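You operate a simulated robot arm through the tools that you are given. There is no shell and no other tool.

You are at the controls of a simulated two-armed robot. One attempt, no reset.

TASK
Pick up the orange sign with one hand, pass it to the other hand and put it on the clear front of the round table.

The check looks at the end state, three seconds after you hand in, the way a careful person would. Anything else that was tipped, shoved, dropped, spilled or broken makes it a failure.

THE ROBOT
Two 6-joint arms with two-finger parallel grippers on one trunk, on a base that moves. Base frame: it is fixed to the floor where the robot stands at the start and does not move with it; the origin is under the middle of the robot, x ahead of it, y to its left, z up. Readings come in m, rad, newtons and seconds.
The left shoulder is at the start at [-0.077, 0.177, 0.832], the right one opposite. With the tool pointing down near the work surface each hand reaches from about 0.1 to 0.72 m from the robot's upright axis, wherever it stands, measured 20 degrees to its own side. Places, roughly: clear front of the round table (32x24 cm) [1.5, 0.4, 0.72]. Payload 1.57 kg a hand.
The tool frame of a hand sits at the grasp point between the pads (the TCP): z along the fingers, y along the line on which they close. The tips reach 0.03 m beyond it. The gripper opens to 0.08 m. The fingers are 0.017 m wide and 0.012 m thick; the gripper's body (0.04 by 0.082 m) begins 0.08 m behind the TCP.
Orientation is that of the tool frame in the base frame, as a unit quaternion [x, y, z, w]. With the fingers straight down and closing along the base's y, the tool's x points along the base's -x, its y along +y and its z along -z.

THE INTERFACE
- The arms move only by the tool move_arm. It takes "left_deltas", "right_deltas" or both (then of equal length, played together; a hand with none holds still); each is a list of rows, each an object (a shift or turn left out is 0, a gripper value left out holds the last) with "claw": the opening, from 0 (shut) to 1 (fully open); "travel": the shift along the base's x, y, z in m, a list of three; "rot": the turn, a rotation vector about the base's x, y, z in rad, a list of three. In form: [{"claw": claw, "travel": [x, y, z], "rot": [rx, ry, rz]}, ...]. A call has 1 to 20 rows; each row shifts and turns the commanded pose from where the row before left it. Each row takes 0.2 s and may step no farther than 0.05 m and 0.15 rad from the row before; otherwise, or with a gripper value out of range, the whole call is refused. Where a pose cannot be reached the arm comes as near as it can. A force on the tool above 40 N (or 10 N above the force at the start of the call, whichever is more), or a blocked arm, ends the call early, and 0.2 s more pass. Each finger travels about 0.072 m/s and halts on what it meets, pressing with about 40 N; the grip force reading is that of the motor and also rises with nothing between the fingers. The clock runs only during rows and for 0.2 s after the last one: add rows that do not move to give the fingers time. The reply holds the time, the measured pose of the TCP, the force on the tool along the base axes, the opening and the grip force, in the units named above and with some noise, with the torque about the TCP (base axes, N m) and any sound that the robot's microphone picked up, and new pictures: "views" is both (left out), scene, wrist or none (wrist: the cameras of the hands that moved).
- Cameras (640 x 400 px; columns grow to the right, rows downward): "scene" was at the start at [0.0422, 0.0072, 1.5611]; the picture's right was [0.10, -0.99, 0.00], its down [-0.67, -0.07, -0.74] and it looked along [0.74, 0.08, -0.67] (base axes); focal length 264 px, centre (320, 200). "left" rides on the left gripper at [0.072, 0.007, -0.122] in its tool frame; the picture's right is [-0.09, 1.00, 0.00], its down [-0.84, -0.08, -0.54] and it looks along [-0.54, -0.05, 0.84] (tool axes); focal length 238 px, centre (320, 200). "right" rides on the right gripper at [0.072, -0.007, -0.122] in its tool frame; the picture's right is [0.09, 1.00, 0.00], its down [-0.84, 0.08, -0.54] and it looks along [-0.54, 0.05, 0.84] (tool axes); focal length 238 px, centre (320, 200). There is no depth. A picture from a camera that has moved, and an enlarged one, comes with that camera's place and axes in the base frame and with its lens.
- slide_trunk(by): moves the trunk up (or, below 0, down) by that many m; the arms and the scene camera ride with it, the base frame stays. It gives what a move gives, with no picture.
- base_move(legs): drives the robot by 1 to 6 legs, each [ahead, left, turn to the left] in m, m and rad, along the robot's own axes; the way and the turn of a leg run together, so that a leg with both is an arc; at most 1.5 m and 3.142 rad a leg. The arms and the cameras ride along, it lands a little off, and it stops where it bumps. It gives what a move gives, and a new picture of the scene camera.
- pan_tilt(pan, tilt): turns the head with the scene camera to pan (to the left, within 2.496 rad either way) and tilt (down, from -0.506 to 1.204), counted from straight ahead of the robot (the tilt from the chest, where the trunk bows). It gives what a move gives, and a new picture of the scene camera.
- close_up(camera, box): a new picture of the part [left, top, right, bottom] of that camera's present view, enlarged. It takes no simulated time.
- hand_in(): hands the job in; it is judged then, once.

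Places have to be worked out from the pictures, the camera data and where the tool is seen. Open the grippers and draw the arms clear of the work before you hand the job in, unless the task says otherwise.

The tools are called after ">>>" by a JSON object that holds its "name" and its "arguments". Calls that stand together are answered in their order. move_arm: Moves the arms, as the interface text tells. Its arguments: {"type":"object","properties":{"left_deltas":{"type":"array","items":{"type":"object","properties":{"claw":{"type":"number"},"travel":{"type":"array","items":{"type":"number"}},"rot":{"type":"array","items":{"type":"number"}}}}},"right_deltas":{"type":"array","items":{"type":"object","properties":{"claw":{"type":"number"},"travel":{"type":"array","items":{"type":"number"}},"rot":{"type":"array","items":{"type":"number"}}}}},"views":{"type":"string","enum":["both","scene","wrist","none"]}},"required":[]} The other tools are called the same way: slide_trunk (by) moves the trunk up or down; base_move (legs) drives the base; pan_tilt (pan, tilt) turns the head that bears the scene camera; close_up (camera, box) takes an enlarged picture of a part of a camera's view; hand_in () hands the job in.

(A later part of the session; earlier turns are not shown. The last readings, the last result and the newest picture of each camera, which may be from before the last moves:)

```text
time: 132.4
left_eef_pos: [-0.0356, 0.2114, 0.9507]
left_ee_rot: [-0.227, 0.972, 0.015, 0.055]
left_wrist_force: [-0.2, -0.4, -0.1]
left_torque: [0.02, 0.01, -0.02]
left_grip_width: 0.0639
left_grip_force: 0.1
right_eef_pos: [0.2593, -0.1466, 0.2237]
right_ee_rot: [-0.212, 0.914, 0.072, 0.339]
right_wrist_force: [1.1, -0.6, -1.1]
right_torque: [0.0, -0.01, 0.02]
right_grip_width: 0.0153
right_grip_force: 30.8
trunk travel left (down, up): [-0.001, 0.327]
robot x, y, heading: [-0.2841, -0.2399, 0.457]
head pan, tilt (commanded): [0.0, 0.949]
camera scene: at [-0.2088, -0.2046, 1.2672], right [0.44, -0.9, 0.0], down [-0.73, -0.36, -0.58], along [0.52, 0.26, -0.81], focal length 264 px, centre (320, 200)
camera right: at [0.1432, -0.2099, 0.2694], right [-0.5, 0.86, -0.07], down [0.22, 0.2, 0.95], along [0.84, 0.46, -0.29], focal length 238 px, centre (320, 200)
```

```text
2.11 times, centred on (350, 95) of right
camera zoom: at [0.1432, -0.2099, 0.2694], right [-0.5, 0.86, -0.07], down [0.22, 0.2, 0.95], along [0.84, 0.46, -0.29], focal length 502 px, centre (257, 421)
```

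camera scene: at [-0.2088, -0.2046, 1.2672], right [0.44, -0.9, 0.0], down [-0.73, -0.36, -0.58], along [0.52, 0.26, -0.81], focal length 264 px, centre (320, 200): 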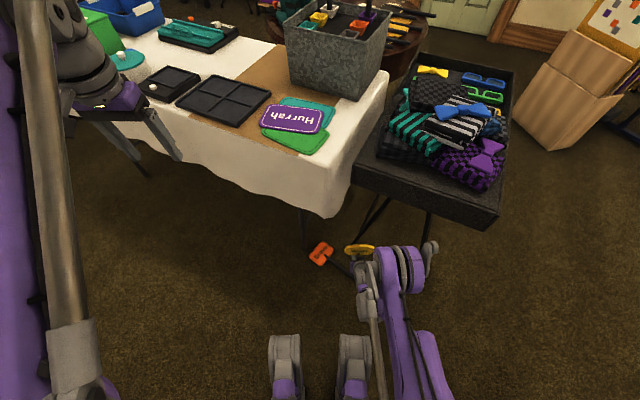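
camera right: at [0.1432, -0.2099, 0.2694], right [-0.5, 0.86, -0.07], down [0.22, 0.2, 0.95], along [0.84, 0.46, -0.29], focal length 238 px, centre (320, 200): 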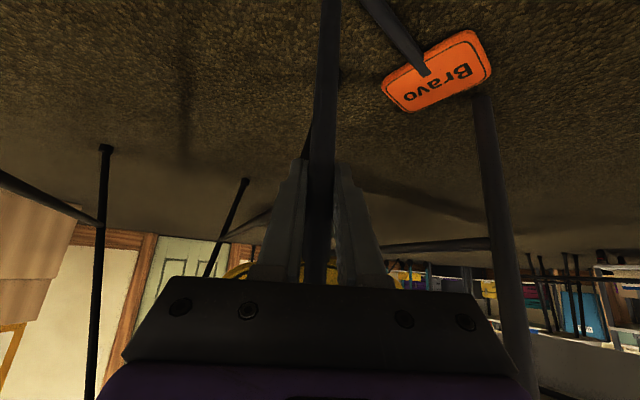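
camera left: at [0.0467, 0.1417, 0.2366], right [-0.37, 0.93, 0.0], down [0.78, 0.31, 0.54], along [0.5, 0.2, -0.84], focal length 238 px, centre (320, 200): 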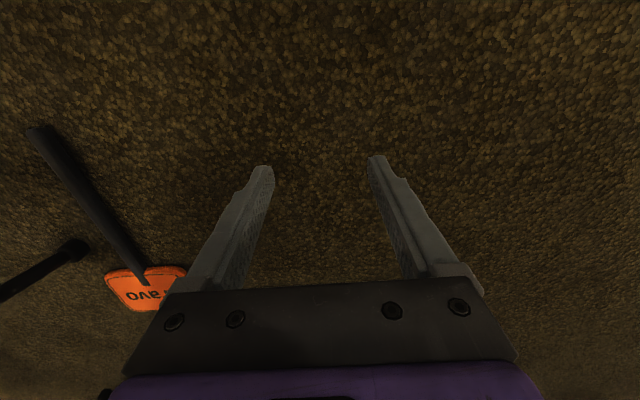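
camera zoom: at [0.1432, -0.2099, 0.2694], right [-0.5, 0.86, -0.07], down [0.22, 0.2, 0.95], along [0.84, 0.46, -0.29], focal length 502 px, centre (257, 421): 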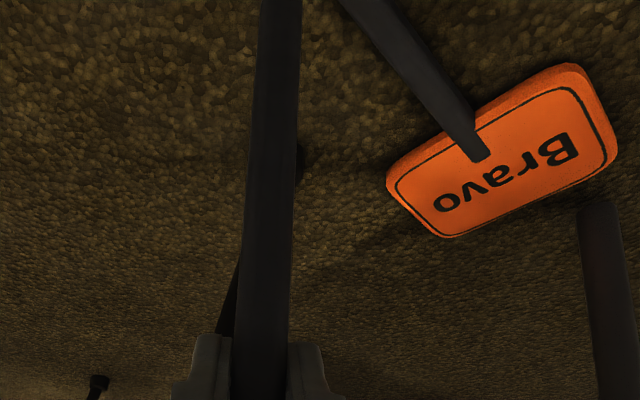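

The tool hovers right over the stick. I step it to the far-right side, lower it, and pull toward the near-left to swing the stick end toward the robot.

>>> {"name": "move_arm", "arguments": {"right_deltas": [{"claw": 0, "travel": [0.0273, -0.0056, 0.0]}, {"travel": [0, 0, -0.02]}, {"travel": [0, 0, -0.02]}, {"travel": [0, 0, -0.014]}, {"travel": [-0.0147, 0.0031, 0]}, {"travel": [-0.0147, 0.0031, 0]}, {"travel": [-0.0147, 0.0031, 0]}, {"travel": [-0.0147, 0.0031, 0]}, {"travel": [0, 0, 0]}]}}

>>> {"name": "close_up", "arguments": {"camera": "scene", "box": [250, 190, 430, 320]}}

>>> {"name": "close_up", "arguments": {"camera": "right", "box": [200, 0, 500, 190]}}

```text
time: 134.4
left_eef_pos: [-0.035, 0.2114, 0.9506]
left_ee_rot: [-0.226, 0.972, 0.015, 0.055]
left_wrist_force: [0.1, 0.0, 0.4]
left_torque: [0.01, -0.01, 0.0]
left_grip_width: 0.0639
left_grip_force: 0.0
right_eef_pos: [0.242, -0.1301, 0.1681]
right_ee_rot: [-0.213, 0.914, 0.073, 0.338]
right_wrist_force: [0.2, -0.3, -0.8]
right_torque: [-0.01, 0.01, 0.02]
right_grip_width: 0.0156
right_grip_force: 31.6
right hand out of reach, approached as far as the arm can: row 7, 8
trunk travel left (down, up): [-0.001, 0.327]
robot x, y, heading: [-0.2801, -0.2372, 0.458]
head pan, tilt (commanded): [0.0, 0.949]
camera scene: at [-0.2088, -0.2046, 1.2672], right [0.44, -0.9, 0.0], down [-0.73, -0.36, -0.58], along [0.52, 0.26, -0.81], focal length 264 px, centre (320, 200)
camera right: at [0.1244, -0.1948, 0.2135], right [-0.5, 0.86, -0.07], down [0.22, 0.2, 0.95], along [0.84, 0.46, -0.29], focal length 238 px, centre (320, 200)
```

scene: 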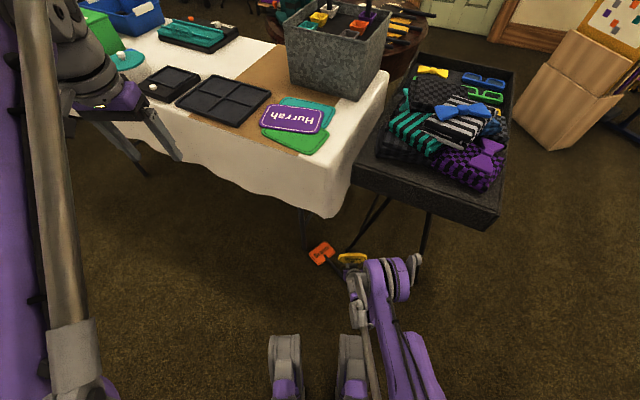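
right: 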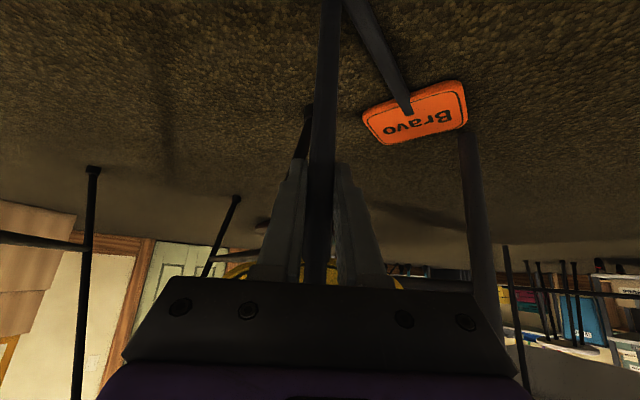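

```text
3.08 times, centred on (340, 255) of scene
camera zoom: at [-0.2088, -0.2046, 1.2672], right [0.44, -0.9, 0.0], down [-0.73, -0.36, -0.58], along [0.52, 0.26, -0.81], focal length 812 px, centre (258, 31)
```

zoom: 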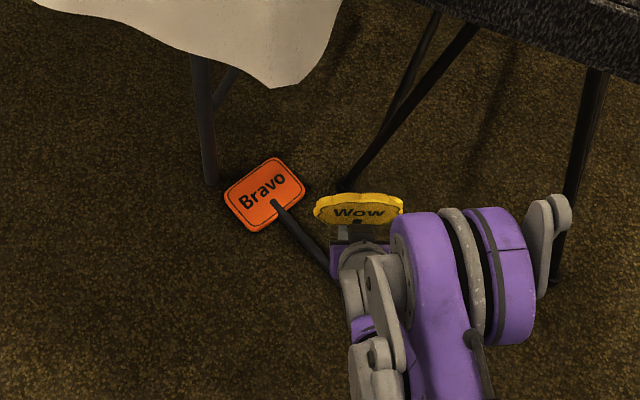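

```text
2.11 times, centred on (350, 95) of right
camera zoom: at [0.1244, -0.1948, 0.2135], right [-0.5, 0.86, -0.07], down [0.22, 0.2, 0.95], along [0.84, 0.46, -0.29], focal length 502 px, centre (257, 421)
```

zoom: 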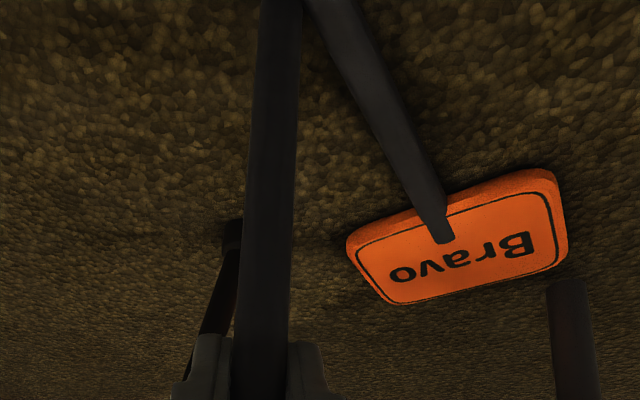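

The stick end is swinging round (now about 41° off my heading). I keep pushing it to the left at the same distance.

>>> {"name": "move_arm", "arguments": {"right_deltas": [{"claw": 0, "travel": [-0.0062, 0.0126, 0]}, {"travel": [-0.0062, 0.0126, 0]}, {"travel": [-0.0062, 0.0126, 0]}, {"travel": [-0.0062, 0.0126, 0]}, {"travel": [-0.0062, 0.0126, 0]}, {"travel": [0, 0, 0]}]}}

>>> {"name": "close_up", "arguments": {"camera": "scene", "box": [250, 190, 430, 320]}}

>>> {"name": "close_up", "arguments": {"camera": "right", "box": [200, 0, 500, 190]}}

```text
time: 135.8
left_eef_pos: [-0.0348, 0.2121, 0.9499]
left_ee_rot: [-0.227, 0.972, 0.015, 0.055]
left_wrist_force: [0.9, 0.3, 0.4]
left_torque: [0.01, 0.0, -0.01]
left_grip_width: 0.0641
left_grip_force: 0.0
right_eef_pos: [0.2098, -0.0687, 0.1677]
right_ee_rot: [-0.213, 0.914, 0.073, 0.338]
right_wrist_force: [0.2, 0.3, -0.8]
right_torque: [0.01, -0.04, 0.0]
right_grip_width: 0.0156
right_grip_force: 31.5
trunk travel left (down, up): [-0.001, 0.327]
robot x, y, heading: [-0.281, -0.2411, 0.459]
head pan, tilt (commanded): [0.0, 0.949]
camera scene: at [-0.2088, -0.2046, 1.2672], right [0.44, -0.9, 0.0], down [-0.73, -0.36, -0.58], along [0.52, 0.26, -0.81], focal length 264 px, centre (320, 200)
camera right: at [0.0927, -0.1323, 0.2138], right [-0.5, 0.86, -0.07], down [0.22, 0.2, 0.95], along [0.84, 0.46, -0.29], focal length 238 px, centre (320, 200)
```

scene: 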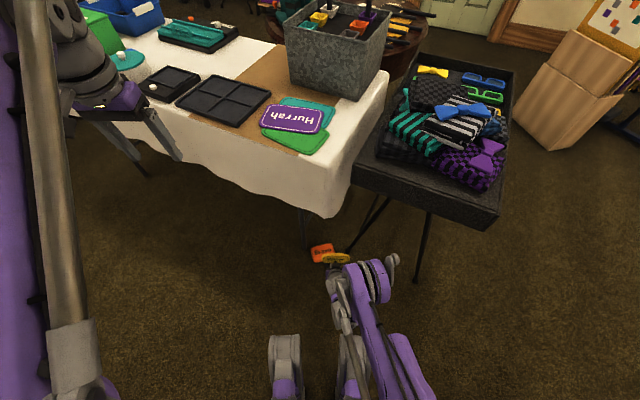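
right: 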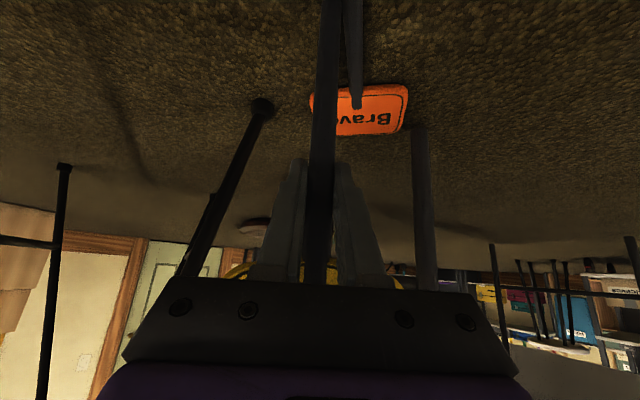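

```text
3.08 times, centred on (340, 255) of scene
camera zoom: at [-0.2088, -0.2046, 1.2672], right [0.44, -0.9, 0.0], down [-0.73, -0.36, -0.58], along [0.52, 0.26, -0.81], focal length 812 px, centre (258, 31)
```

zoom: 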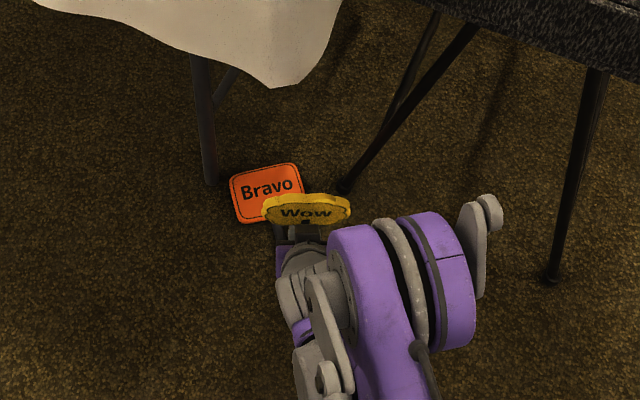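

```text
2.11 times, centred on (350, 95) of right
camera zoom: at [0.0927, -0.1323, 0.2138], right [-0.5, 0.86, -0.07], down [0.22, 0.2, 0.95], along [0.84, 0.46, -0.29], focal length 502 px, centre (257, 421)
```

zoom: 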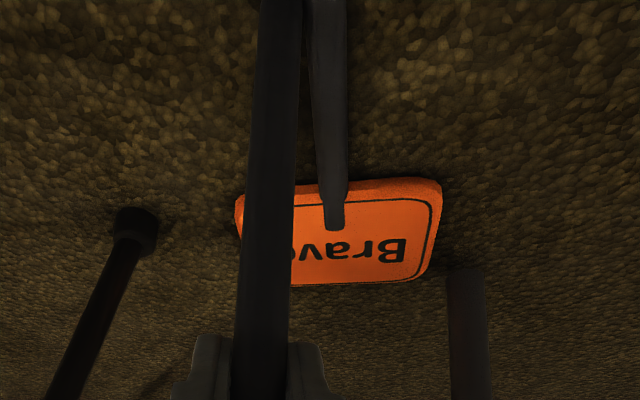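

The sign is turned too far (about 10° off my heading), leaving the leg beside rather than beyond the board. I hop the tool over to the stick's left side and push the end back to the right by about 9 cm.

>>> {"name": "move_arm", "arguments": {"right_deltas": [{"claw": 0, "travel": [0, 0, 0.04]}, {"travel": [-0.0199, 0.0404, 0.005]}, {"travel": [0, 0, -0.025]}, {"travel": [0, 0, -0.02]}, {"travel": [0.0066, -0.0134, 0]}, {"travel": [0.0066, -0.0134, 0]}, {"travel": [0.0066, -0.0134, 0]}, {"travel": [0.0066, -0.0134, 0]}, {"travel": [0.0066, -0.0134, 0]}, {"travel": [0.0066, -0.0134, 0]}, {"travel": [0.0066, -0.0134, 0]}, {"travel": [0, 0, 0]}]}}

>>> {"name": "close_up", "arguments": {"camera": "scene", "box": [250, 190, 430, 320]}}

>>> {"name": "close_up", "arguments": {"camera": "right", "box": [200, 0, 500, 190]}}

```text
time: 138.4
left_eef_pos: [-0.0354, 0.2107, 0.9499]
left_ee_rot: [-0.227, 0.972, 0.015, 0.056]
left_wrist_force: [-0.6, 0.5, 0.1]
left_torque: [0.02, -0.02, 0.0]
left_grip_width: 0.064
left_grip_force: 0.2
right_eef_pos: [0.2386, -0.1197, 0.1702]
right_ee_rot: [-0.213, 0.914, 0.073, 0.338]
right_wrist_force: [-0.2, 0.5, -1.0]
right_torque: [0.01, 0.0, -0.03]
right_grip_width: 0.0155
right_grip_force: 30.7
right hand out of reach, approached as far as the arm can: row 4
trunk travel left (down, up): [-0.001, 0.327]
robot x, y, heading: [-0.2821, -0.242, 0.457]
head pan, tilt (commanded): [0.0, 0.949]
camera scene: at [-0.2088, -0.2046, 1.2672], right [0.44, -0.9, 0.0], down [-0.73, -0.36, -0.58], along [0.52, 0.26, -0.81], focal length 264 px, centre (320, 200)
camera right: at [0.1211, -0.1843, 0.2171], right [-0.5, 0.86, -0.07], down [0.22, 0.2, 0.95], along [0.84, 0.46, -0.29], focal length 238 px, centre (320, 200)
```

scene: 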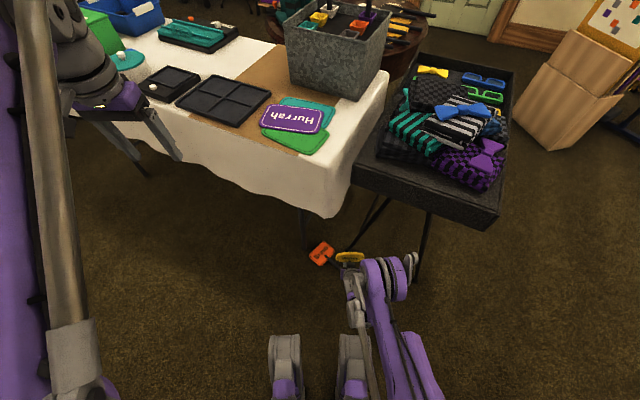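
right: 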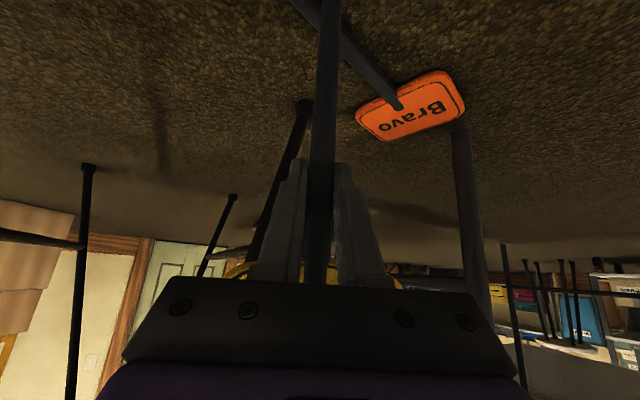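

```text
3.08 times, centred on (340, 255) of scene
camera zoom: at [-0.2088, -0.2046, 1.2672], right [0.44, -0.9, 0.0], down [-0.73, -0.36, -0.58], along [0.52, 0.26, -0.81], focal length 812 px, centre (258, 31)
```

zoom: 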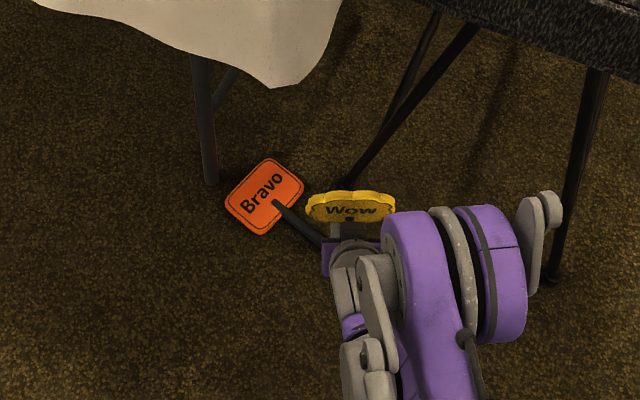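

```text
2.11 times, centred on (350, 95) of right
camera zoom: at [0.1211, -0.1843, 0.2171], right [-0.5, 0.86, -0.07], down [0.22, 0.2, 0.95], along [0.84, 0.46, -0.29], focal length 502 px, centre (257, 421)
```

zoom: 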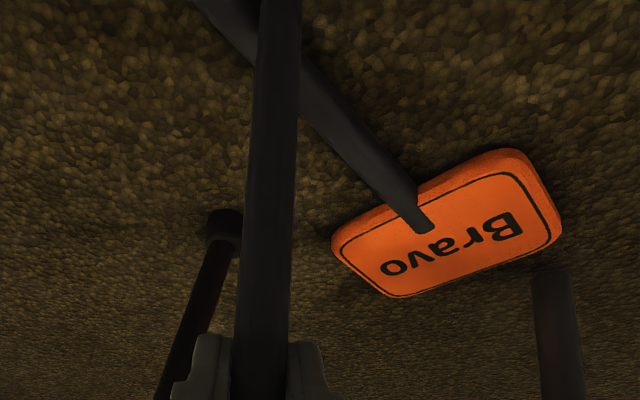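

Pushing the sign about works well; it now points about 48° left, toward the table leg foot some 4 cm beyond its top edge. I back the base 3 cm and set the tool behind the stick's end to push it along its axis against that foot.

>>> {"name": "move_arm", "arguments": {"right_deltas": [{"claw": 0, "travel": [-0.004, 0.006, 0.02]}, {"travel": [0, 0, 0.03]}, {"travel": [0, 0, 0]}], "views": "none"}}

>>> {"name": "base_move", "arguments": {"legs": [[-0.03, 0, 0]]}}

>>> {"name": "move_arm", "arguments": {"right_deltas": [{"claw": 0, "travel": [0.009, -0.047, 0]}, {"travel": [0.009, -0.047, 0]}, {"travel": [0.003, -0.008, 0]}]}}

>>> {"name": "close_up", "arguments": {"camera": "scene", "box": [250, 190, 430, 320]}}

>>> {"name": "close_up", "arguments": {"camera": "right", "box": [240, 0, 540, 190]}}

```text
time: 139.2
left_eef_pos: [-0.0354, 0.2105, 0.9511]
left_ee_rot: [-0.226, 0.972, 0.015, 0.056]
left_wrist_force: [0.7, -0.2, -0.3]
left_torque: [0.02, 0.02, 0.03]
left_grip_width: 0.064
left_grip_force: 0.0
right_eef_pos: [0.2358, -0.1145, 0.2205]
right_ee_rot: [-0.213, 0.914, 0.073, 0.338]
right_wrist_force: [-0.5, -0.5, -1.1]
right_torque: [0.0, -0.04, -0.01]
right_grip_width: 0.0153
right_grip_force: 31.7
trunk travel left (down, up): [-0.001, 0.327]
robot x, y, heading: [-0.278, -0.2401, 0.452]
head pan, tilt (commanded): [0.0, 0.949]
```

```text
time: 140.0
left_eef_pos: [-0.0627, 0.1973, 0.9498]
left_ee_rot: [-0.226, 0.972, 0.015, 0.055]
left_wrist_force: [0.3, -0.3, 0.2]
left_torque: [0.02, -0.03, -0.05]
left_grip_width: 0.0641
left_grip_force: 0.0
right_eef_pos: [0.2093, -0.1274, 0.2205]
right_ee_rot: [-0.213, 0.913, 0.073, 0.339]
right_wrist_force: [0.1, 0.1, 0.4]
right_torque: [0.02, -0.01, -0.02]
right_grip_width: 0.0151
right_grip_force: 30.8
trunk travel left (down, up): [-0.001, 0.327]
robot x, y, heading: [-0.3069, -0.2513, 0.457]
head pan, tilt (commanded): [0.0, 0.949]
camera scene: at [-0.2357, -0.2179, 1.2673], right [0.44, -0.9, 0.0], down [-0.73, -0.36, -0.58], along [0.52, 0.26, -0.81], focal length 264 px, centre (320, 200)
```

scene: 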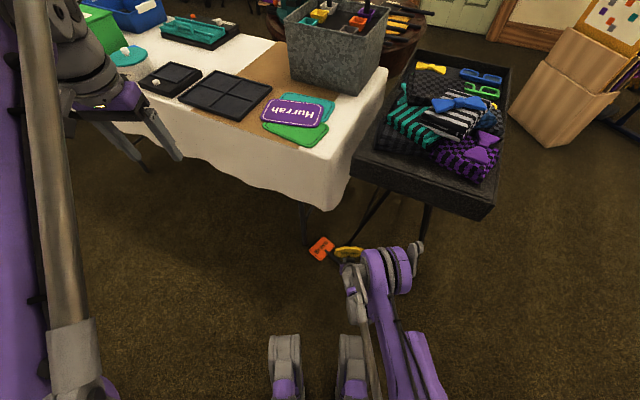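

```text
time: 140.8
left_eef_pos: [-0.0612, 0.1983, 0.9504]
left_ee_rot: [-0.227, 0.972, 0.015, 0.056]
left_wrist_force: [-0.4, 0.4, 0.2]
left_torque: [0.0, 0.05, -0.02]
left_grip_width: 0.0639
left_grip_force: 0.0
right_eef_pos: [0.2539, -0.2185, 0.2209]
right_ee_rot: [-0.213, 0.914, 0.072, 0.337]
right_wrist_force: [0.6, -1.2, -1.0]
right_torque: [-0.01, 0.0, 0.02]
right_grip_width: 0.0152
right_grip_force: 30.9
right hand out of reach, approached as far as the arm can: row 1, 2
trunk travel left (down, up): [-0.001, 0.327]
robot x, y, heading: [-0.3098, -0.2553, 0.456]
head pan, tilt (commanded): [0.0, 0.949]
camera scene: at [-0.2352, -0.2176, 1.2672], right [0.44, -0.9, 0.0], down [-0.73, -0.36, -0.58], along [0.52, 0.26, -0.81], focal length 264 px, centre (320, 200)
camera right: at [0.138, -0.2826, 0.2669], right [-0.5, 0.86, -0.07], down [0.22, 0.2, 0.95], along [0.84, 0.46, -0.29], focal length 238 px, centre (320, 200)
```

scene: 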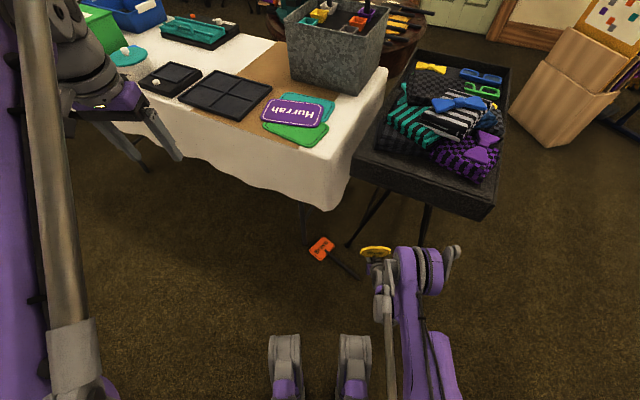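
right: 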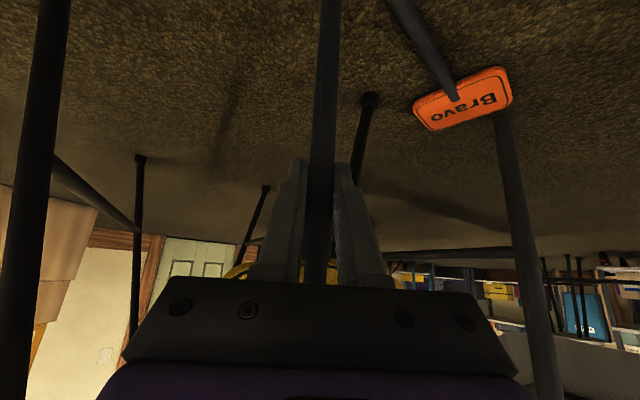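

```text
3.08 times, centred on (340, 255) of scene
camera zoom: at [-0.2352, -0.2176, 1.2672], right [0.44, -0.9, 0.0], down [-0.73, -0.36, -0.58], along [0.52, 0.26, -0.81], focal length 812 px, centre (258, 31)
```

zoom: 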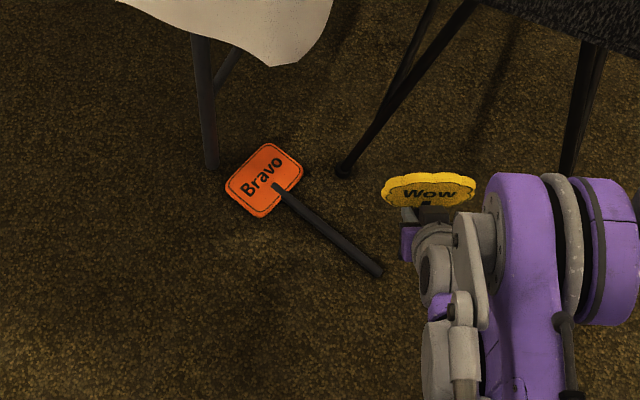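

```text
2.11 times, centred on (390, 95) of right
camera zoom: at [0.138, -0.2826, 0.2669], right [-0.5, 0.86, -0.07], down [0.22, 0.2, 0.95], along [0.84, 0.46, -0.29], focal length 502 px, centre (173, 421)
```

zoom: 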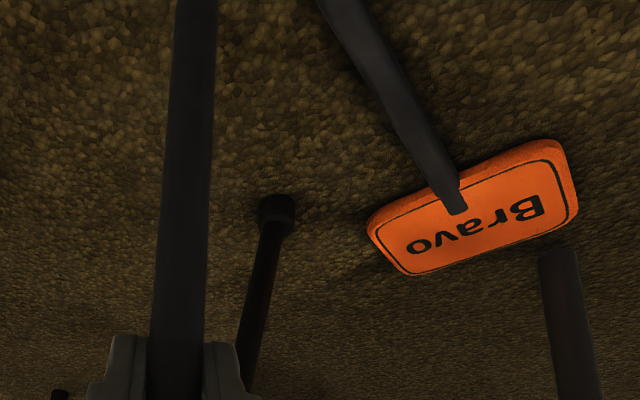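

The sign is fully visible: stick end at (0.519, −0.192) ahead/left of the robot and the leg foot about 3 cm beyond its top edge. I set the tool squarely behind the stick end and lower it.

>>> {"name": "move_arm", "arguments": {"right_deltas": [{"claw": 0, "travel": [-0.0181, -0.0017, -0.01]}, {"travel": [0, 0, -0.02]}, {"travel": [0, 0, -0.015]}, {"travel": [0, 0, -0.008]}, {"travel": [0, 0, 0]}]}}

>>> {"name": "close_up", "arguments": {"camera": "right", "box": [240, 0, 540, 190]}}

```text
time: 142.0
left_eef_pos: [-0.0618, 0.1977, 0.9501]
left_ee_rot: [-0.227, 0.972, 0.015, 0.056]
left_wrist_force: [0.3, -0.2, 0.1]
left_torque: [-0.01, -0.01, 0.02]
left_grip_width: 0.0639
left_grip_force: 0.0
right_eef_pos: [0.2512, -0.2127, 0.1699]
right_ee_rot: [-0.213, 0.914, 0.072, 0.338]
right_wrist_force: [0.2, -0.1, 0.6]
right_torque: [0.04, 0.03, -0.01]
right_grip_width: 0.0151
right_grip_force: 30.5
right hand out of reach, approached as far as the arm can: row 1
trunk travel left (down, up): [-0.001, 0.327]
robot x, y, heading: [-0.3052, -0.2503, 0.457]
head pan, tilt (commanded): [0.0, 0.949]
camera scene: at [-0.2352, -0.2177, 1.2672], right [0.44, -0.9, 0.0], down [-0.73, -0.36, -0.58], along [0.52, 0.26, -0.81], focal length 264 px, centre (320, 200)
camera right: at [0.1351, -0.2754, 0.2149], right [-0.5, 0.86, -0.07], down [0.22, 0.2, 0.95], along [0.84, 0.46, -0.29], focal length 238 px, centre (320, 200)
```

scene: 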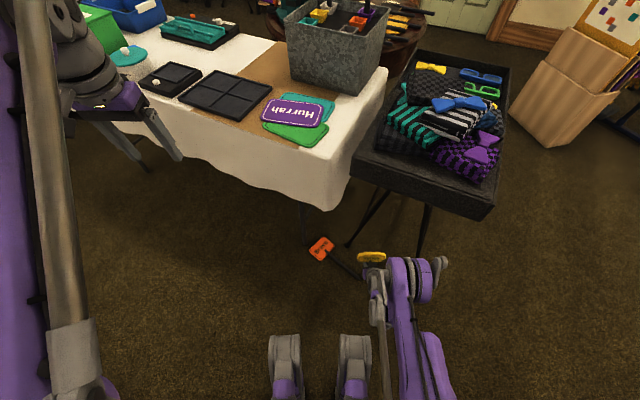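
right: 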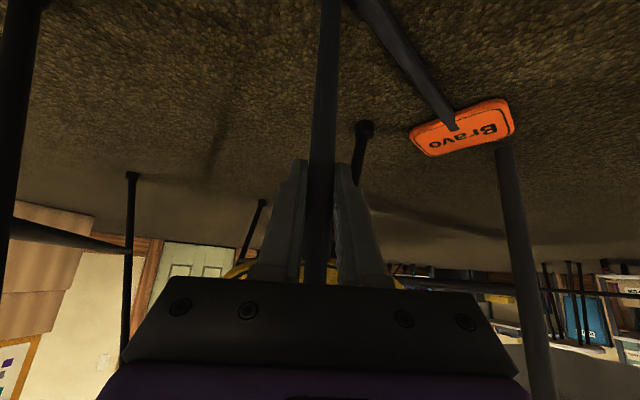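

```text
2.11 times, centred on (390, 95) of right
camera zoom: at [0.1351, -0.2754, 0.2149], right [-0.5, 0.86, -0.07], down [0.22, 0.2, 0.95], along [0.84, 0.46, -0.29], focal length 502 px, centre (173, 421)
```

zoom: 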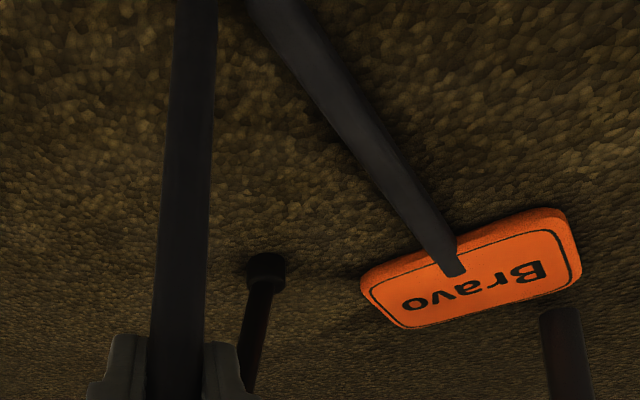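

The tool sits about a centimetre right of the stick's axis. Backing the base 1.8 cm lines it up; then I push along the axis toward the leg foot.

>>> {"name": "base_move", "arguments": {"legs": [[-0.018, 0, 0]]}}

>>> {"name": "move_arm", "arguments": {"right_deltas": [{"claw": 0, "travel": [0.001, 0.0123, 0]}, {"travel": [0.001, 0.0123, 0]}, {"travel": [0.001, 0.0123, 0]}, {"travel": [0.001, 0.0123, 0]}, {"travel": [0, 0, 0]}]}}

>>> {"name": "close_up", "arguments": {"camera": "scene", "box": [250, 190, 430, 320]}}

>>> {"name": "close_up", "arguments": {"camera": "right", "box": [240, 0, 540, 190]}}

```text
time: 142.8
left_eef_pos: [-0.0767, 0.1901, 0.9504]
left_ee_rot: [-0.227, 0.972, 0.015, 0.056]
left_wrist_force: [0.6, -0.6, -0.1]
left_torque: [-0.02, -0.04, 0.05]
left_grip_width: 0.0642
left_grip_force: 0.1
right_eef_pos: [0.2364, -0.2188, 0.1702]
right_ee_rot: [-0.213, 0.914, 0.073, 0.339]
right_wrist_force: [0.0, 0.0, -0.8]
right_torque: [-0.01, 0.02, -0.03]
right_grip_width: 0.0154
right_grip_force: 31.0
trunk travel left (down, up): [-0.001, 0.327]
robot x, y, heading: [-0.3266, -0.2617, 0.461]
head pan, tilt (commanded): [0.0, 0.949]
camera scene: at [-0.2512, -0.2256, 1.2673], right [0.44, -0.9, 0.0], down [-0.73, -0.36, -0.58], along [0.52, 0.26, -0.81], focal length 264 px, centre (320, 200)
```

scene: 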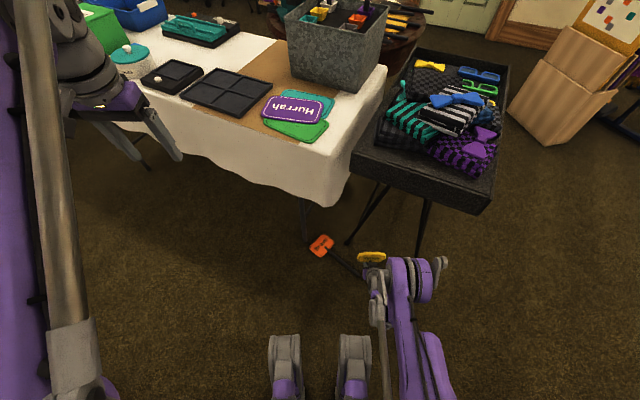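

```text
time: 144.0
left_eef_pos: [-0.0773, 0.1904, 0.9506]
left_ee_rot: [-0.227, 0.972, 0.015, 0.055]
left_wrist_force: [-1.2, 0.2, 0.6]
left_torque: [-0.02, -0.01, 0.03]
left_grip_width: 0.064
left_grip_force: 0.1
right_eef_pos: [0.2414, -0.1703, 0.1707]
right_ee_rot: [-0.213, 0.913, 0.072, 0.339]
right_wrist_force: [-1.3, -8.8, -1.1]
right_torque: [-1.32, 0.17, -0.09]
right_grip_width: 0.0168
right_grip_force: 31.6
trunk travel left (down, up): [-0.001, 0.327]
robot x, y, heading: [-0.3258, -0.2615, 0.459]
head pan, tilt (commanded): [0.0, 0.949]
camera scene: at [-0.2508, -0.2254, 1.2672], right [0.44, -0.9, 0.0], down [-0.73, -0.36, -0.58], along [0.52, 0.26, -0.81], focal length 264 px, centre (320, 200)
camera right: at [0.1237, -0.2336, 0.2157], right [-0.5, 0.86, -0.07], down [0.22, 0.2, 0.95], along [0.84, 0.46, -0.29], focal length 238 px, centre (320, 200)
```

scene: 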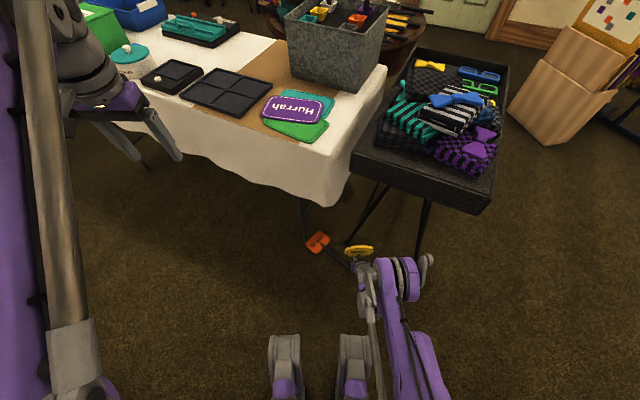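
right: 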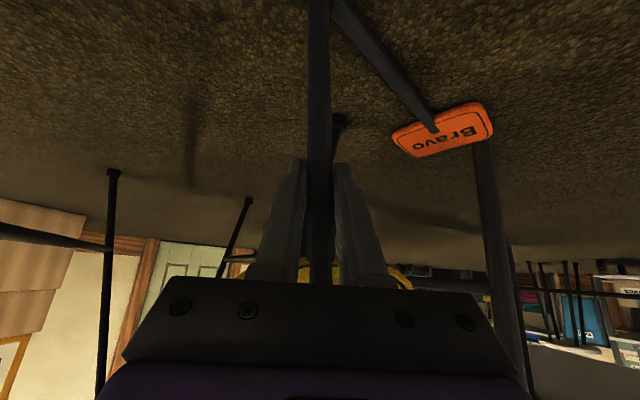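

```text
3.08 times, centred on (340, 255) of scene
camera zoom: at [-0.2508, -0.2254, 1.2672], right [0.44, -0.9, 0.0], down [-0.73, -0.36, -0.58], along [0.52, 0.26, -0.81], focal length 812 px, centre (258, 31)
```

zoom: 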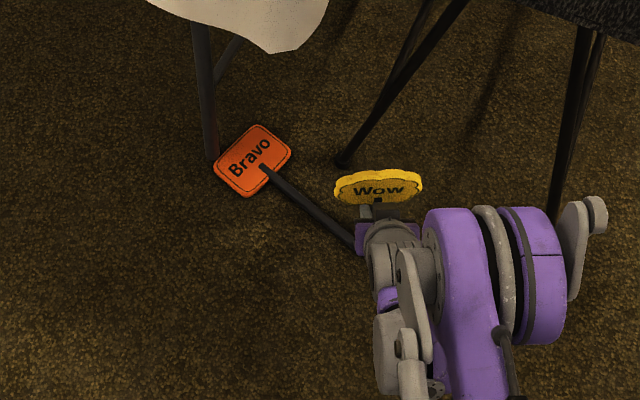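

```text
2.11 times, centred on (390, 95) of right
camera zoom: at [0.1237, -0.2336, 0.2157], right [-0.5, 0.86, -0.07], down [0.22, 0.2, 0.95], along [0.84, 0.46, -0.29], focal length 502 px, centre (173, 421)
```

zoom: 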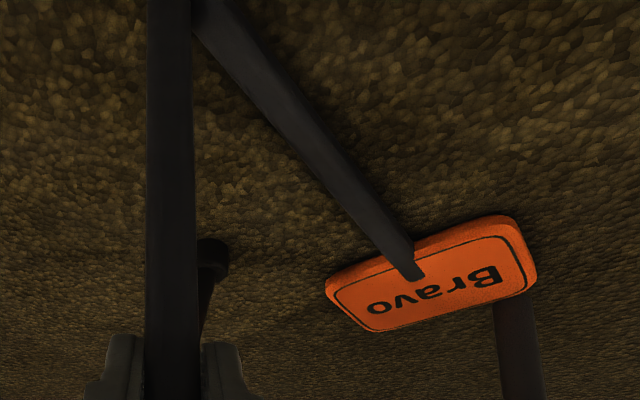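

The sign's top edge is now braced against the table leg foot with about 9 N. I raise the tool slowly, straight up with a slight follow-in, to see if the braced end comes up with it.

>>> {"name": "move_arm", "arguments": {"right_deltas": [{"claw": 0, "travel": [0, 0, 0.006]}, {"travel": [0, 0, 0.008]}, {"travel": [0.0, 0.001, 0.008]}, {"travel": [0.0, 0.001, 0.008]}, {"travel": [0.0, 0.001, 0.008]}]}}

>>> {"name": "close_up", "arguments": {"camera": "scene", "box": [250, 190, 430, 320]}}

>>> {"name": "close_up", "arguments": {"camera": "right", "box": [240, 0, 540, 190]}}

```text
time: 145.2
left_eef_pos: [-0.0776, 0.1902, 0.9499]
left_ee_rot: [-0.227, 0.972, 0.015, 0.056]
left_wrist_force: [-1.5, 0.5, -0.7]
left_torque: [-0.02, -0.03, 0.0]
left_grip_width: 0.064
left_grip_force: 0.0
right_eef_pos: [0.2408, -0.1676, 0.2071]
right_ee_rot: [-0.212, 0.914, 0.072, 0.338]
right_wrist_force: [-0.9, -7.1, -0.9]
right_torque: [-1.12, 0.16, -0.05]
right_grip_width: 0.0168
right_grip_force: 31.2
trunk travel left (down, up): [-0.001, 0.327]
robot x, y, heading: [-0.3268, -0.2596, 0.456]
head pan, tilt (commanded): [0.0, 0.949]
camera scene: at [-0.2509, -0.2254, 1.2672], right [0.44, -0.9, 0.0], down [-0.73, -0.36, -0.58], along [0.52, 0.26, -0.81], focal length 264 px, centre (320, 200)
camera right: at [0.1233, -0.2315, 0.2535], right [-0.5, 0.86, -0.07], down [0.22, 0.2, 0.95], along [0.84, 0.46, -0.29], focal length 238 px, centre (320, 200)
```

scene: 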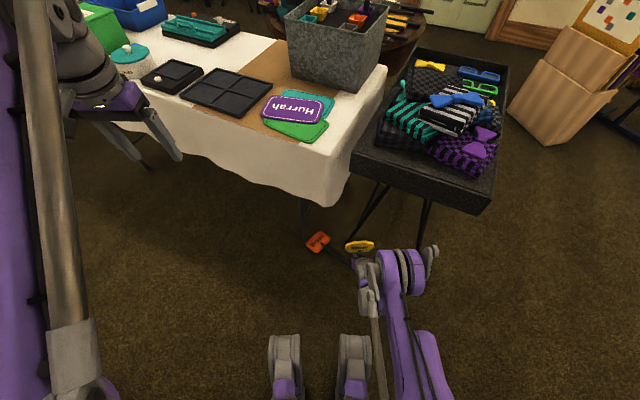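
right: 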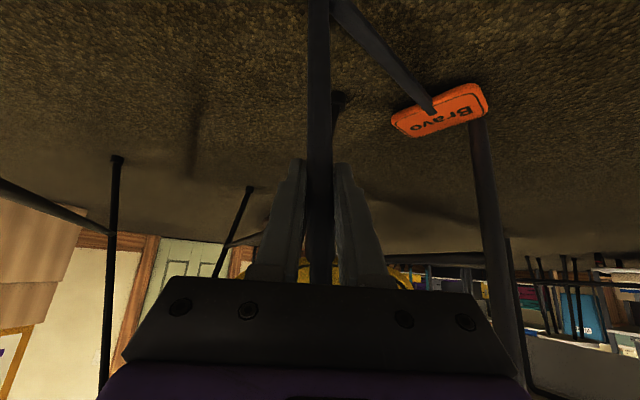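

```text
3.08 times, centred on (340, 255) of scene
camera zoom: at [-0.2509, -0.2254, 1.2672], right [0.44, -0.9, 0.0], down [-0.73, -0.36, -0.58], along [0.52, 0.26, -0.81], focal length 812 px, centre (258, 31)
```

zoom: 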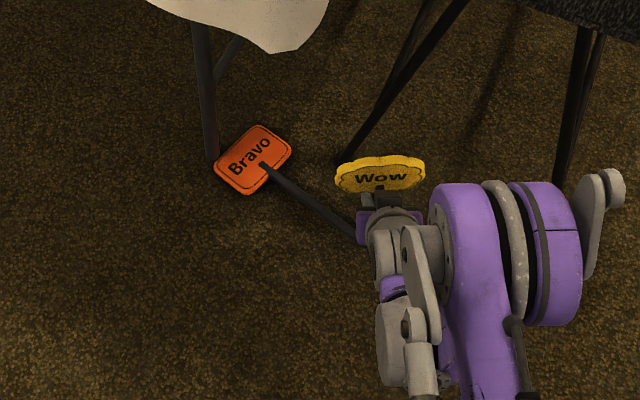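

```text
2.11 times, centred on (390, 95) of right
camera zoom: at [0.1233, -0.2315, 0.2535], right [-0.5, 0.86, -0.07], down [0.22, 0.2, 0.95], along [0.84, 0.46, -0.29], focal length 502 px, centre (173, 421)
```

zoom: 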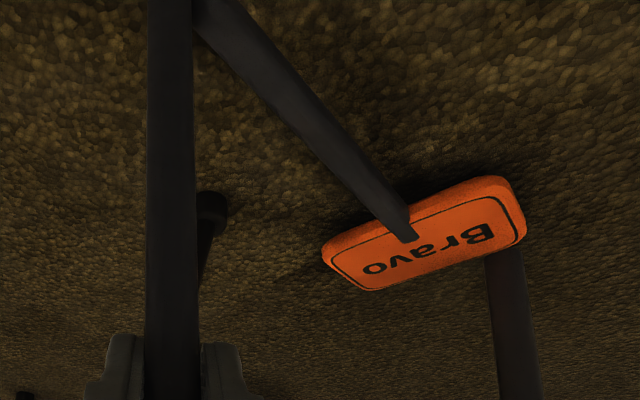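

It works: the 7 N contact is kept and the sign's end has risen with the tool. I continue along the arc, rising and following in toward the leg.

>>> {"name": "move_arm", "arguments": {"right_deltas": [{"claw": 0, "travel": [0.0002, 0.0022, 0.009]}, {"travel": [0.0002, 0.0022, 0.009]}, {"travel": [0.0003, 0.0024, 0.009]}, {"travel": [0.0003, 0.0026, 0.009]}, {"travel": [0.0003, 0.003, 0.009]}, {"travel": [0.0003, 0.0035, 0.009]}]}}

>>> {"name": "close_up", "arguments": {"camera": "scene", "box": [250, 190, 430, 320]}}

>>> {"name": "close_up", "arguments": {"camera": "right", "box": [240, 0, 540, 190]}}

```text
time: 146.6
left_eef_pos: [-0.0776, 0.189, 0.9513]
left_ee_rot: [-0.226, 0.972, 0.015, 0.056]
left_wrist_force: [-0.3, -0.1, 0.1]
left_torque: [0.03, -0.01, -0.03]
left_grip_width: 0.0636
left_grip_force: 0.0
right_eef_pos: [0.2413, -0.1529, 0.2611]
right_ee_rot: [-0.213, 0.914, 0.073, 0.339]
right_wrist_force: [-0.2, -7.5, 1.5]
right_torque: [-1.25, 0.11, -0.09]
right_grip_width: 0.017
right_grip_force: 32.6
trunk travel left (down, up): [-0.001, 0.327]
robot x, y, heading: [-0.3227, -0.2609, 0.457]
head pan, tilt (commanded): [0.0, 0.949]
camera scene: at [-0.251, -0.2254, 1.2673], right [0.44, -0.9, 0.0], down [-0.73, -0.36, -0.58], along [0.52, 0.26, -0.81], focal length 264 px, centre (320, 200)
camera right: at [0.1246, -0.2161, 0.3067], right [-0.5, 0.86, -0.07], down [0.22, 0.2, 0.95], along [0.84, 0.46, -0.29], focal length 238 px, centre (320, 200)
```

scene: 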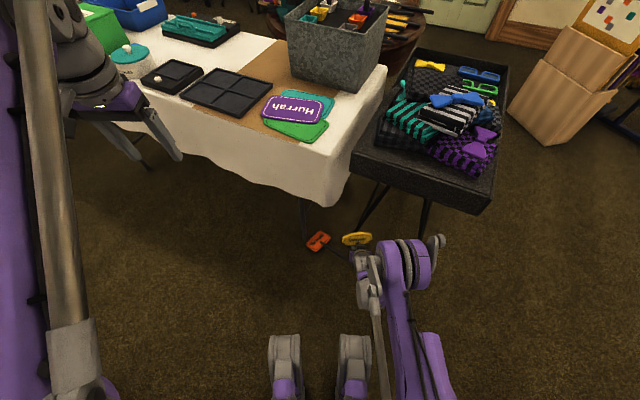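
right: 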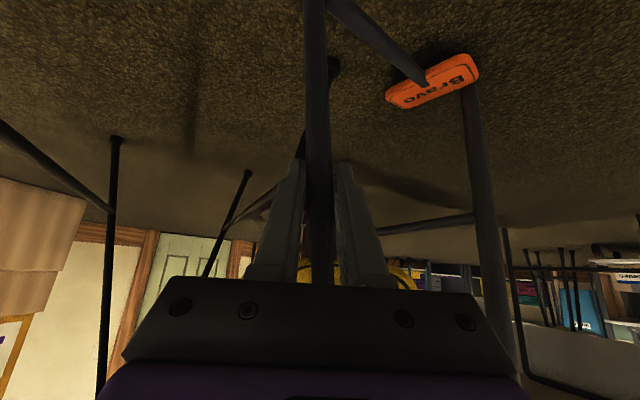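

```text
3.08 times, centred on (340, 255) of scene
camera zoom: at [-0.251, -0.2254, 1.2673], right [0.44, -0.9, 0.0], down [-0.73, -0.36, -0.58], along [0.52, 0.26, -0.81], focal length 812 px, centre (258, 31)
```

zoom: 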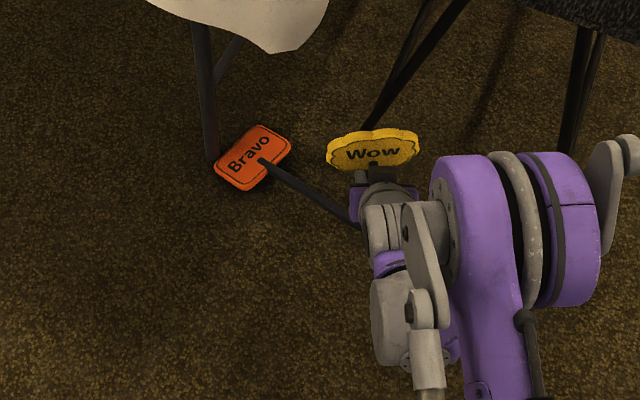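

```text
2.11 times, centred on (390, 95) of right
camera zoom: at [0.1246, -0.2161, 0.3067], right [-0.5, 0.86, -0.07], down [0.22, 0.2, 0.95], along [0.84, 0.46, -0.29], focal length 502 px, centre (173, 421)
```

zoom: 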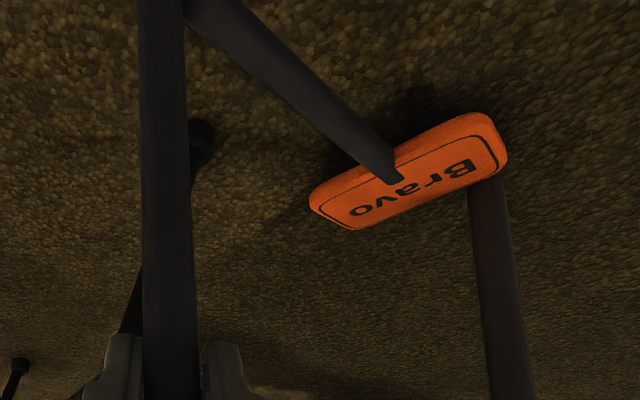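

The end is up at about 10 cm with a clear shadow beneath it. I keep lifting along the arc but follow in a little less, to ease the squeeze.

>>> {"name": "move_arm", "arguments": {"right_deltas": [{"claw": 0, "travel": [0.0001, 0.0015, 0.01]}, {"travel": [0.0002, 0.0025, 0.01]}, {"travel": [0.0003, 0.0035, 0.01]}, {"travel": [0.0004, 0.0045, 0.01]}, {"travel": [0.0005, 0.005, 0.01]}, {"travel": [0.0006, 0.006, 0.01]}]}}

>>> {"name": "close_up", "arguments": {"camera": "right", "box": [240, 0, 540, 190]}}

```text
time: 148.0
left_eef_pos: [-0.0773, 0.1899, 0.9502]
left_ee_rot: [-0.227, 0.972, 0.014, 0.056]
left_wrist_force: [-0.6, -0.2, 0.7]
left_torque: [-0.03, 0.01, -0.05]
left_grip_width: 0.0644
left_grip_force: 0.0
right_eef_pos: [0.2434, -0.1285, 0.3225]
right_ee_rot: [-0.211, 0.914, 0.073, 0.338]
right_wrist_force: [-0.1, -5.8, 2.7]
right_torque: [-0.94, 0.14, -0.02]
right_grip_width: 0.0163
right_grip_force: 31.4
trunk travel left (down, up): [-0.001, 0.327]
robot x, y, heading: [-0.3219, -0.262, 0.458]
head pan, tilt (commanded): [0.0, 0.949]
camera scene: at [-0.2511, -0.2255, 1.2673], right [0.44, -0.9, 0.0], down [-0.73, -0.36, -0.58], along [0.52, 0.26, -0.81], focal length 264 px, centre (320, 200)
camera right: at [0.1261, -0.1924, 0.3672], right [-0.5, 0.86, -0.07], down [0.22, 0.2, 0.95], along [0.84, 0.46, -0.29], focal length 238 px, centre (320, 200)
```

scene: 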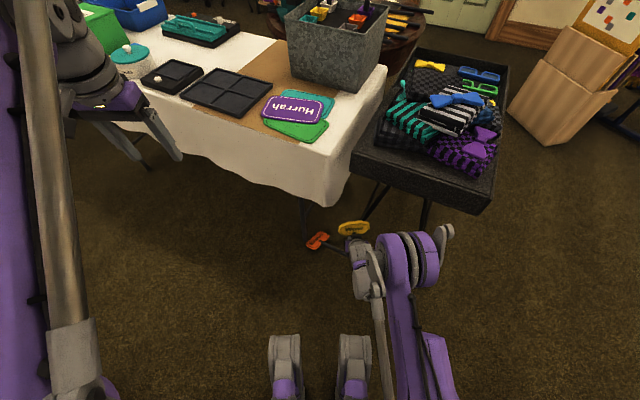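
right: 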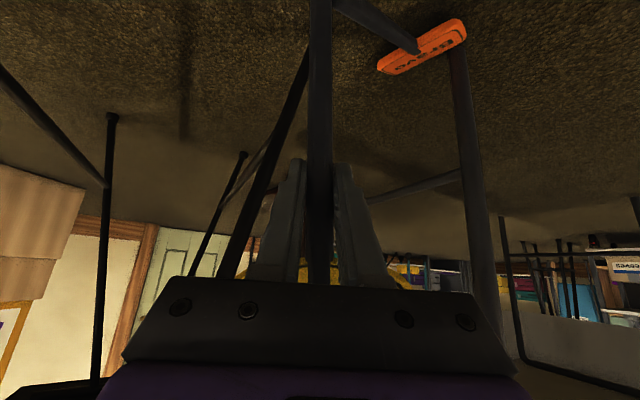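

```text
2.11 times, centred on (390, 95) of right
camera zoom: at [0.1261, -0.1924, 0.3672], right [-0.5, 0.86, -0.07], down [0.22, 0.2, 0.95], along [0.84, 0.46, -0.29], focal length 502 px, centre (173, 421)
```

zoom: 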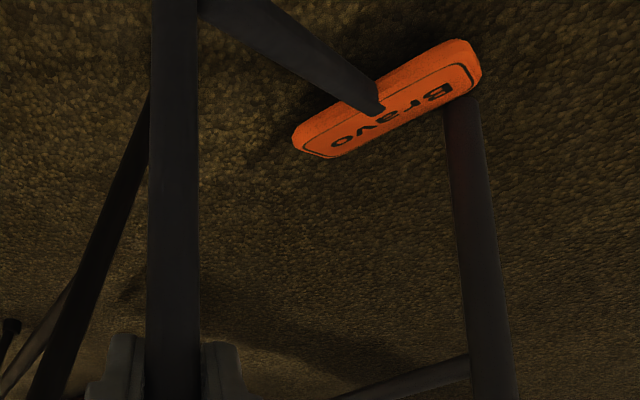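

The sign's end is at about 16 cm. The squeeze is now pushing the end upward (+2.7 N), so I follow in less while I raise it the last few centimetres.

>>> {"name": "move_arm", "arguments": {"right_deltas": [{"claw": 0, "travel": [0.0002, 0.002, 0.01]}, {"travel": [0.0004, 0.004, 0.01]}, {"travel": [0.0006, 0.006, 0.01]}, {"travel": [0.0007, 0.007, 0.01]}, {"travel": [0.0008, 0.008, 0.01]}, {"travel": [0.0009, 0.009, 0.009]}]}}

>>> {"name": "close_up", "arguments": {"camera": "right", "box": [240, 0, 540, 190]}}

>>> {"name": "close_up", "arguments": {"camera": "scene", "box": [270, 190, 430, 290]}}

```text
time: 149.4
left_eef_pos: [-0.0769, 0.1906, 0.9511]
left_ee_rot: [-0.226, 0.972, 0.015, 0.056]
left_wrist_force: [-0.4, 0.7, -0.1]
left_torque: [-0.01, -0.04, 0.0]
left_grip_width: 0.064
left_grip_force: 0.0
right_eef_pos: [0.2466, -0.0923, 0.3831]
right_ee_rot: [-0.213, 0.914, 0.073, 0.338]
right_wrist_force: [0.0, 0.5, -0.2]
right_torque: [0.0, 0.0, 0.02]
right_grip_width: 0.0154
right_grip_force: 31.2
trunk travel left (down, up): [-0.001, 0.327]
robot x, y, heading: [-0.327, -0.2612, 0.456]
head pan, tilt (commanded): [0.0, 0.949]
camera scene: at [-0.2509, -0.2253, 1.2672], right [0.44, -0.9, 0.0], down [-0.73, -0.36, -0.58], along [0.52, 0.26, -0.81], focal length 264 px, centre (320, 200)
camera right: at [0.1292, -0.156, 0.4268], right [-0.5, 0.86, -0.07], down [0.22, 0.2, 0.95], along [0.84, 0.46, -0.29], focal length 238 px, centre (320, 200)
```

scene: 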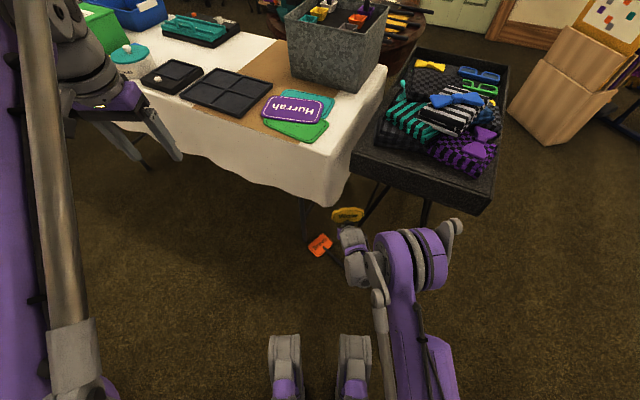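
right: 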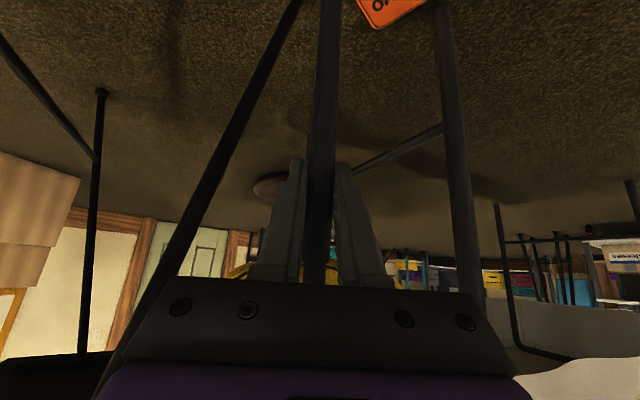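

```text
2.11 times, centred on (390, 95) of right
camera zoom: at [0.1292, -0.156, 0.4268], right [-0.5, 0.86, -0.07], down [0.22, 0.2, 0.95], along [0.84, 0.46, -0.29], focal length 502 px, centre (173, 421)
```

zoom: 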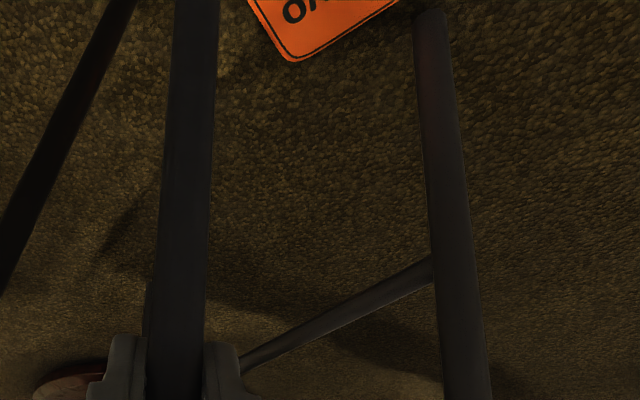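

```text
4.00 times, centred on (350, 240) of scene
camera zoom: at [-0.2509, -0.2253, 1.2672], right [0.44, -0.9, 0.0], down [-0.73, -0.36, -0.58], along [0.52, 0.26, -0.81], focal length 1056 px, centre (200, 40)
```

zoom: 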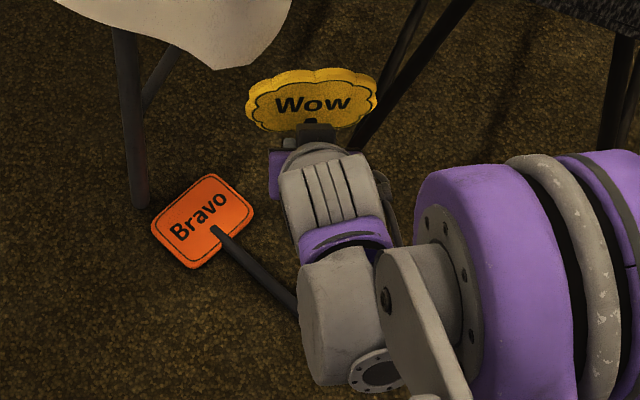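

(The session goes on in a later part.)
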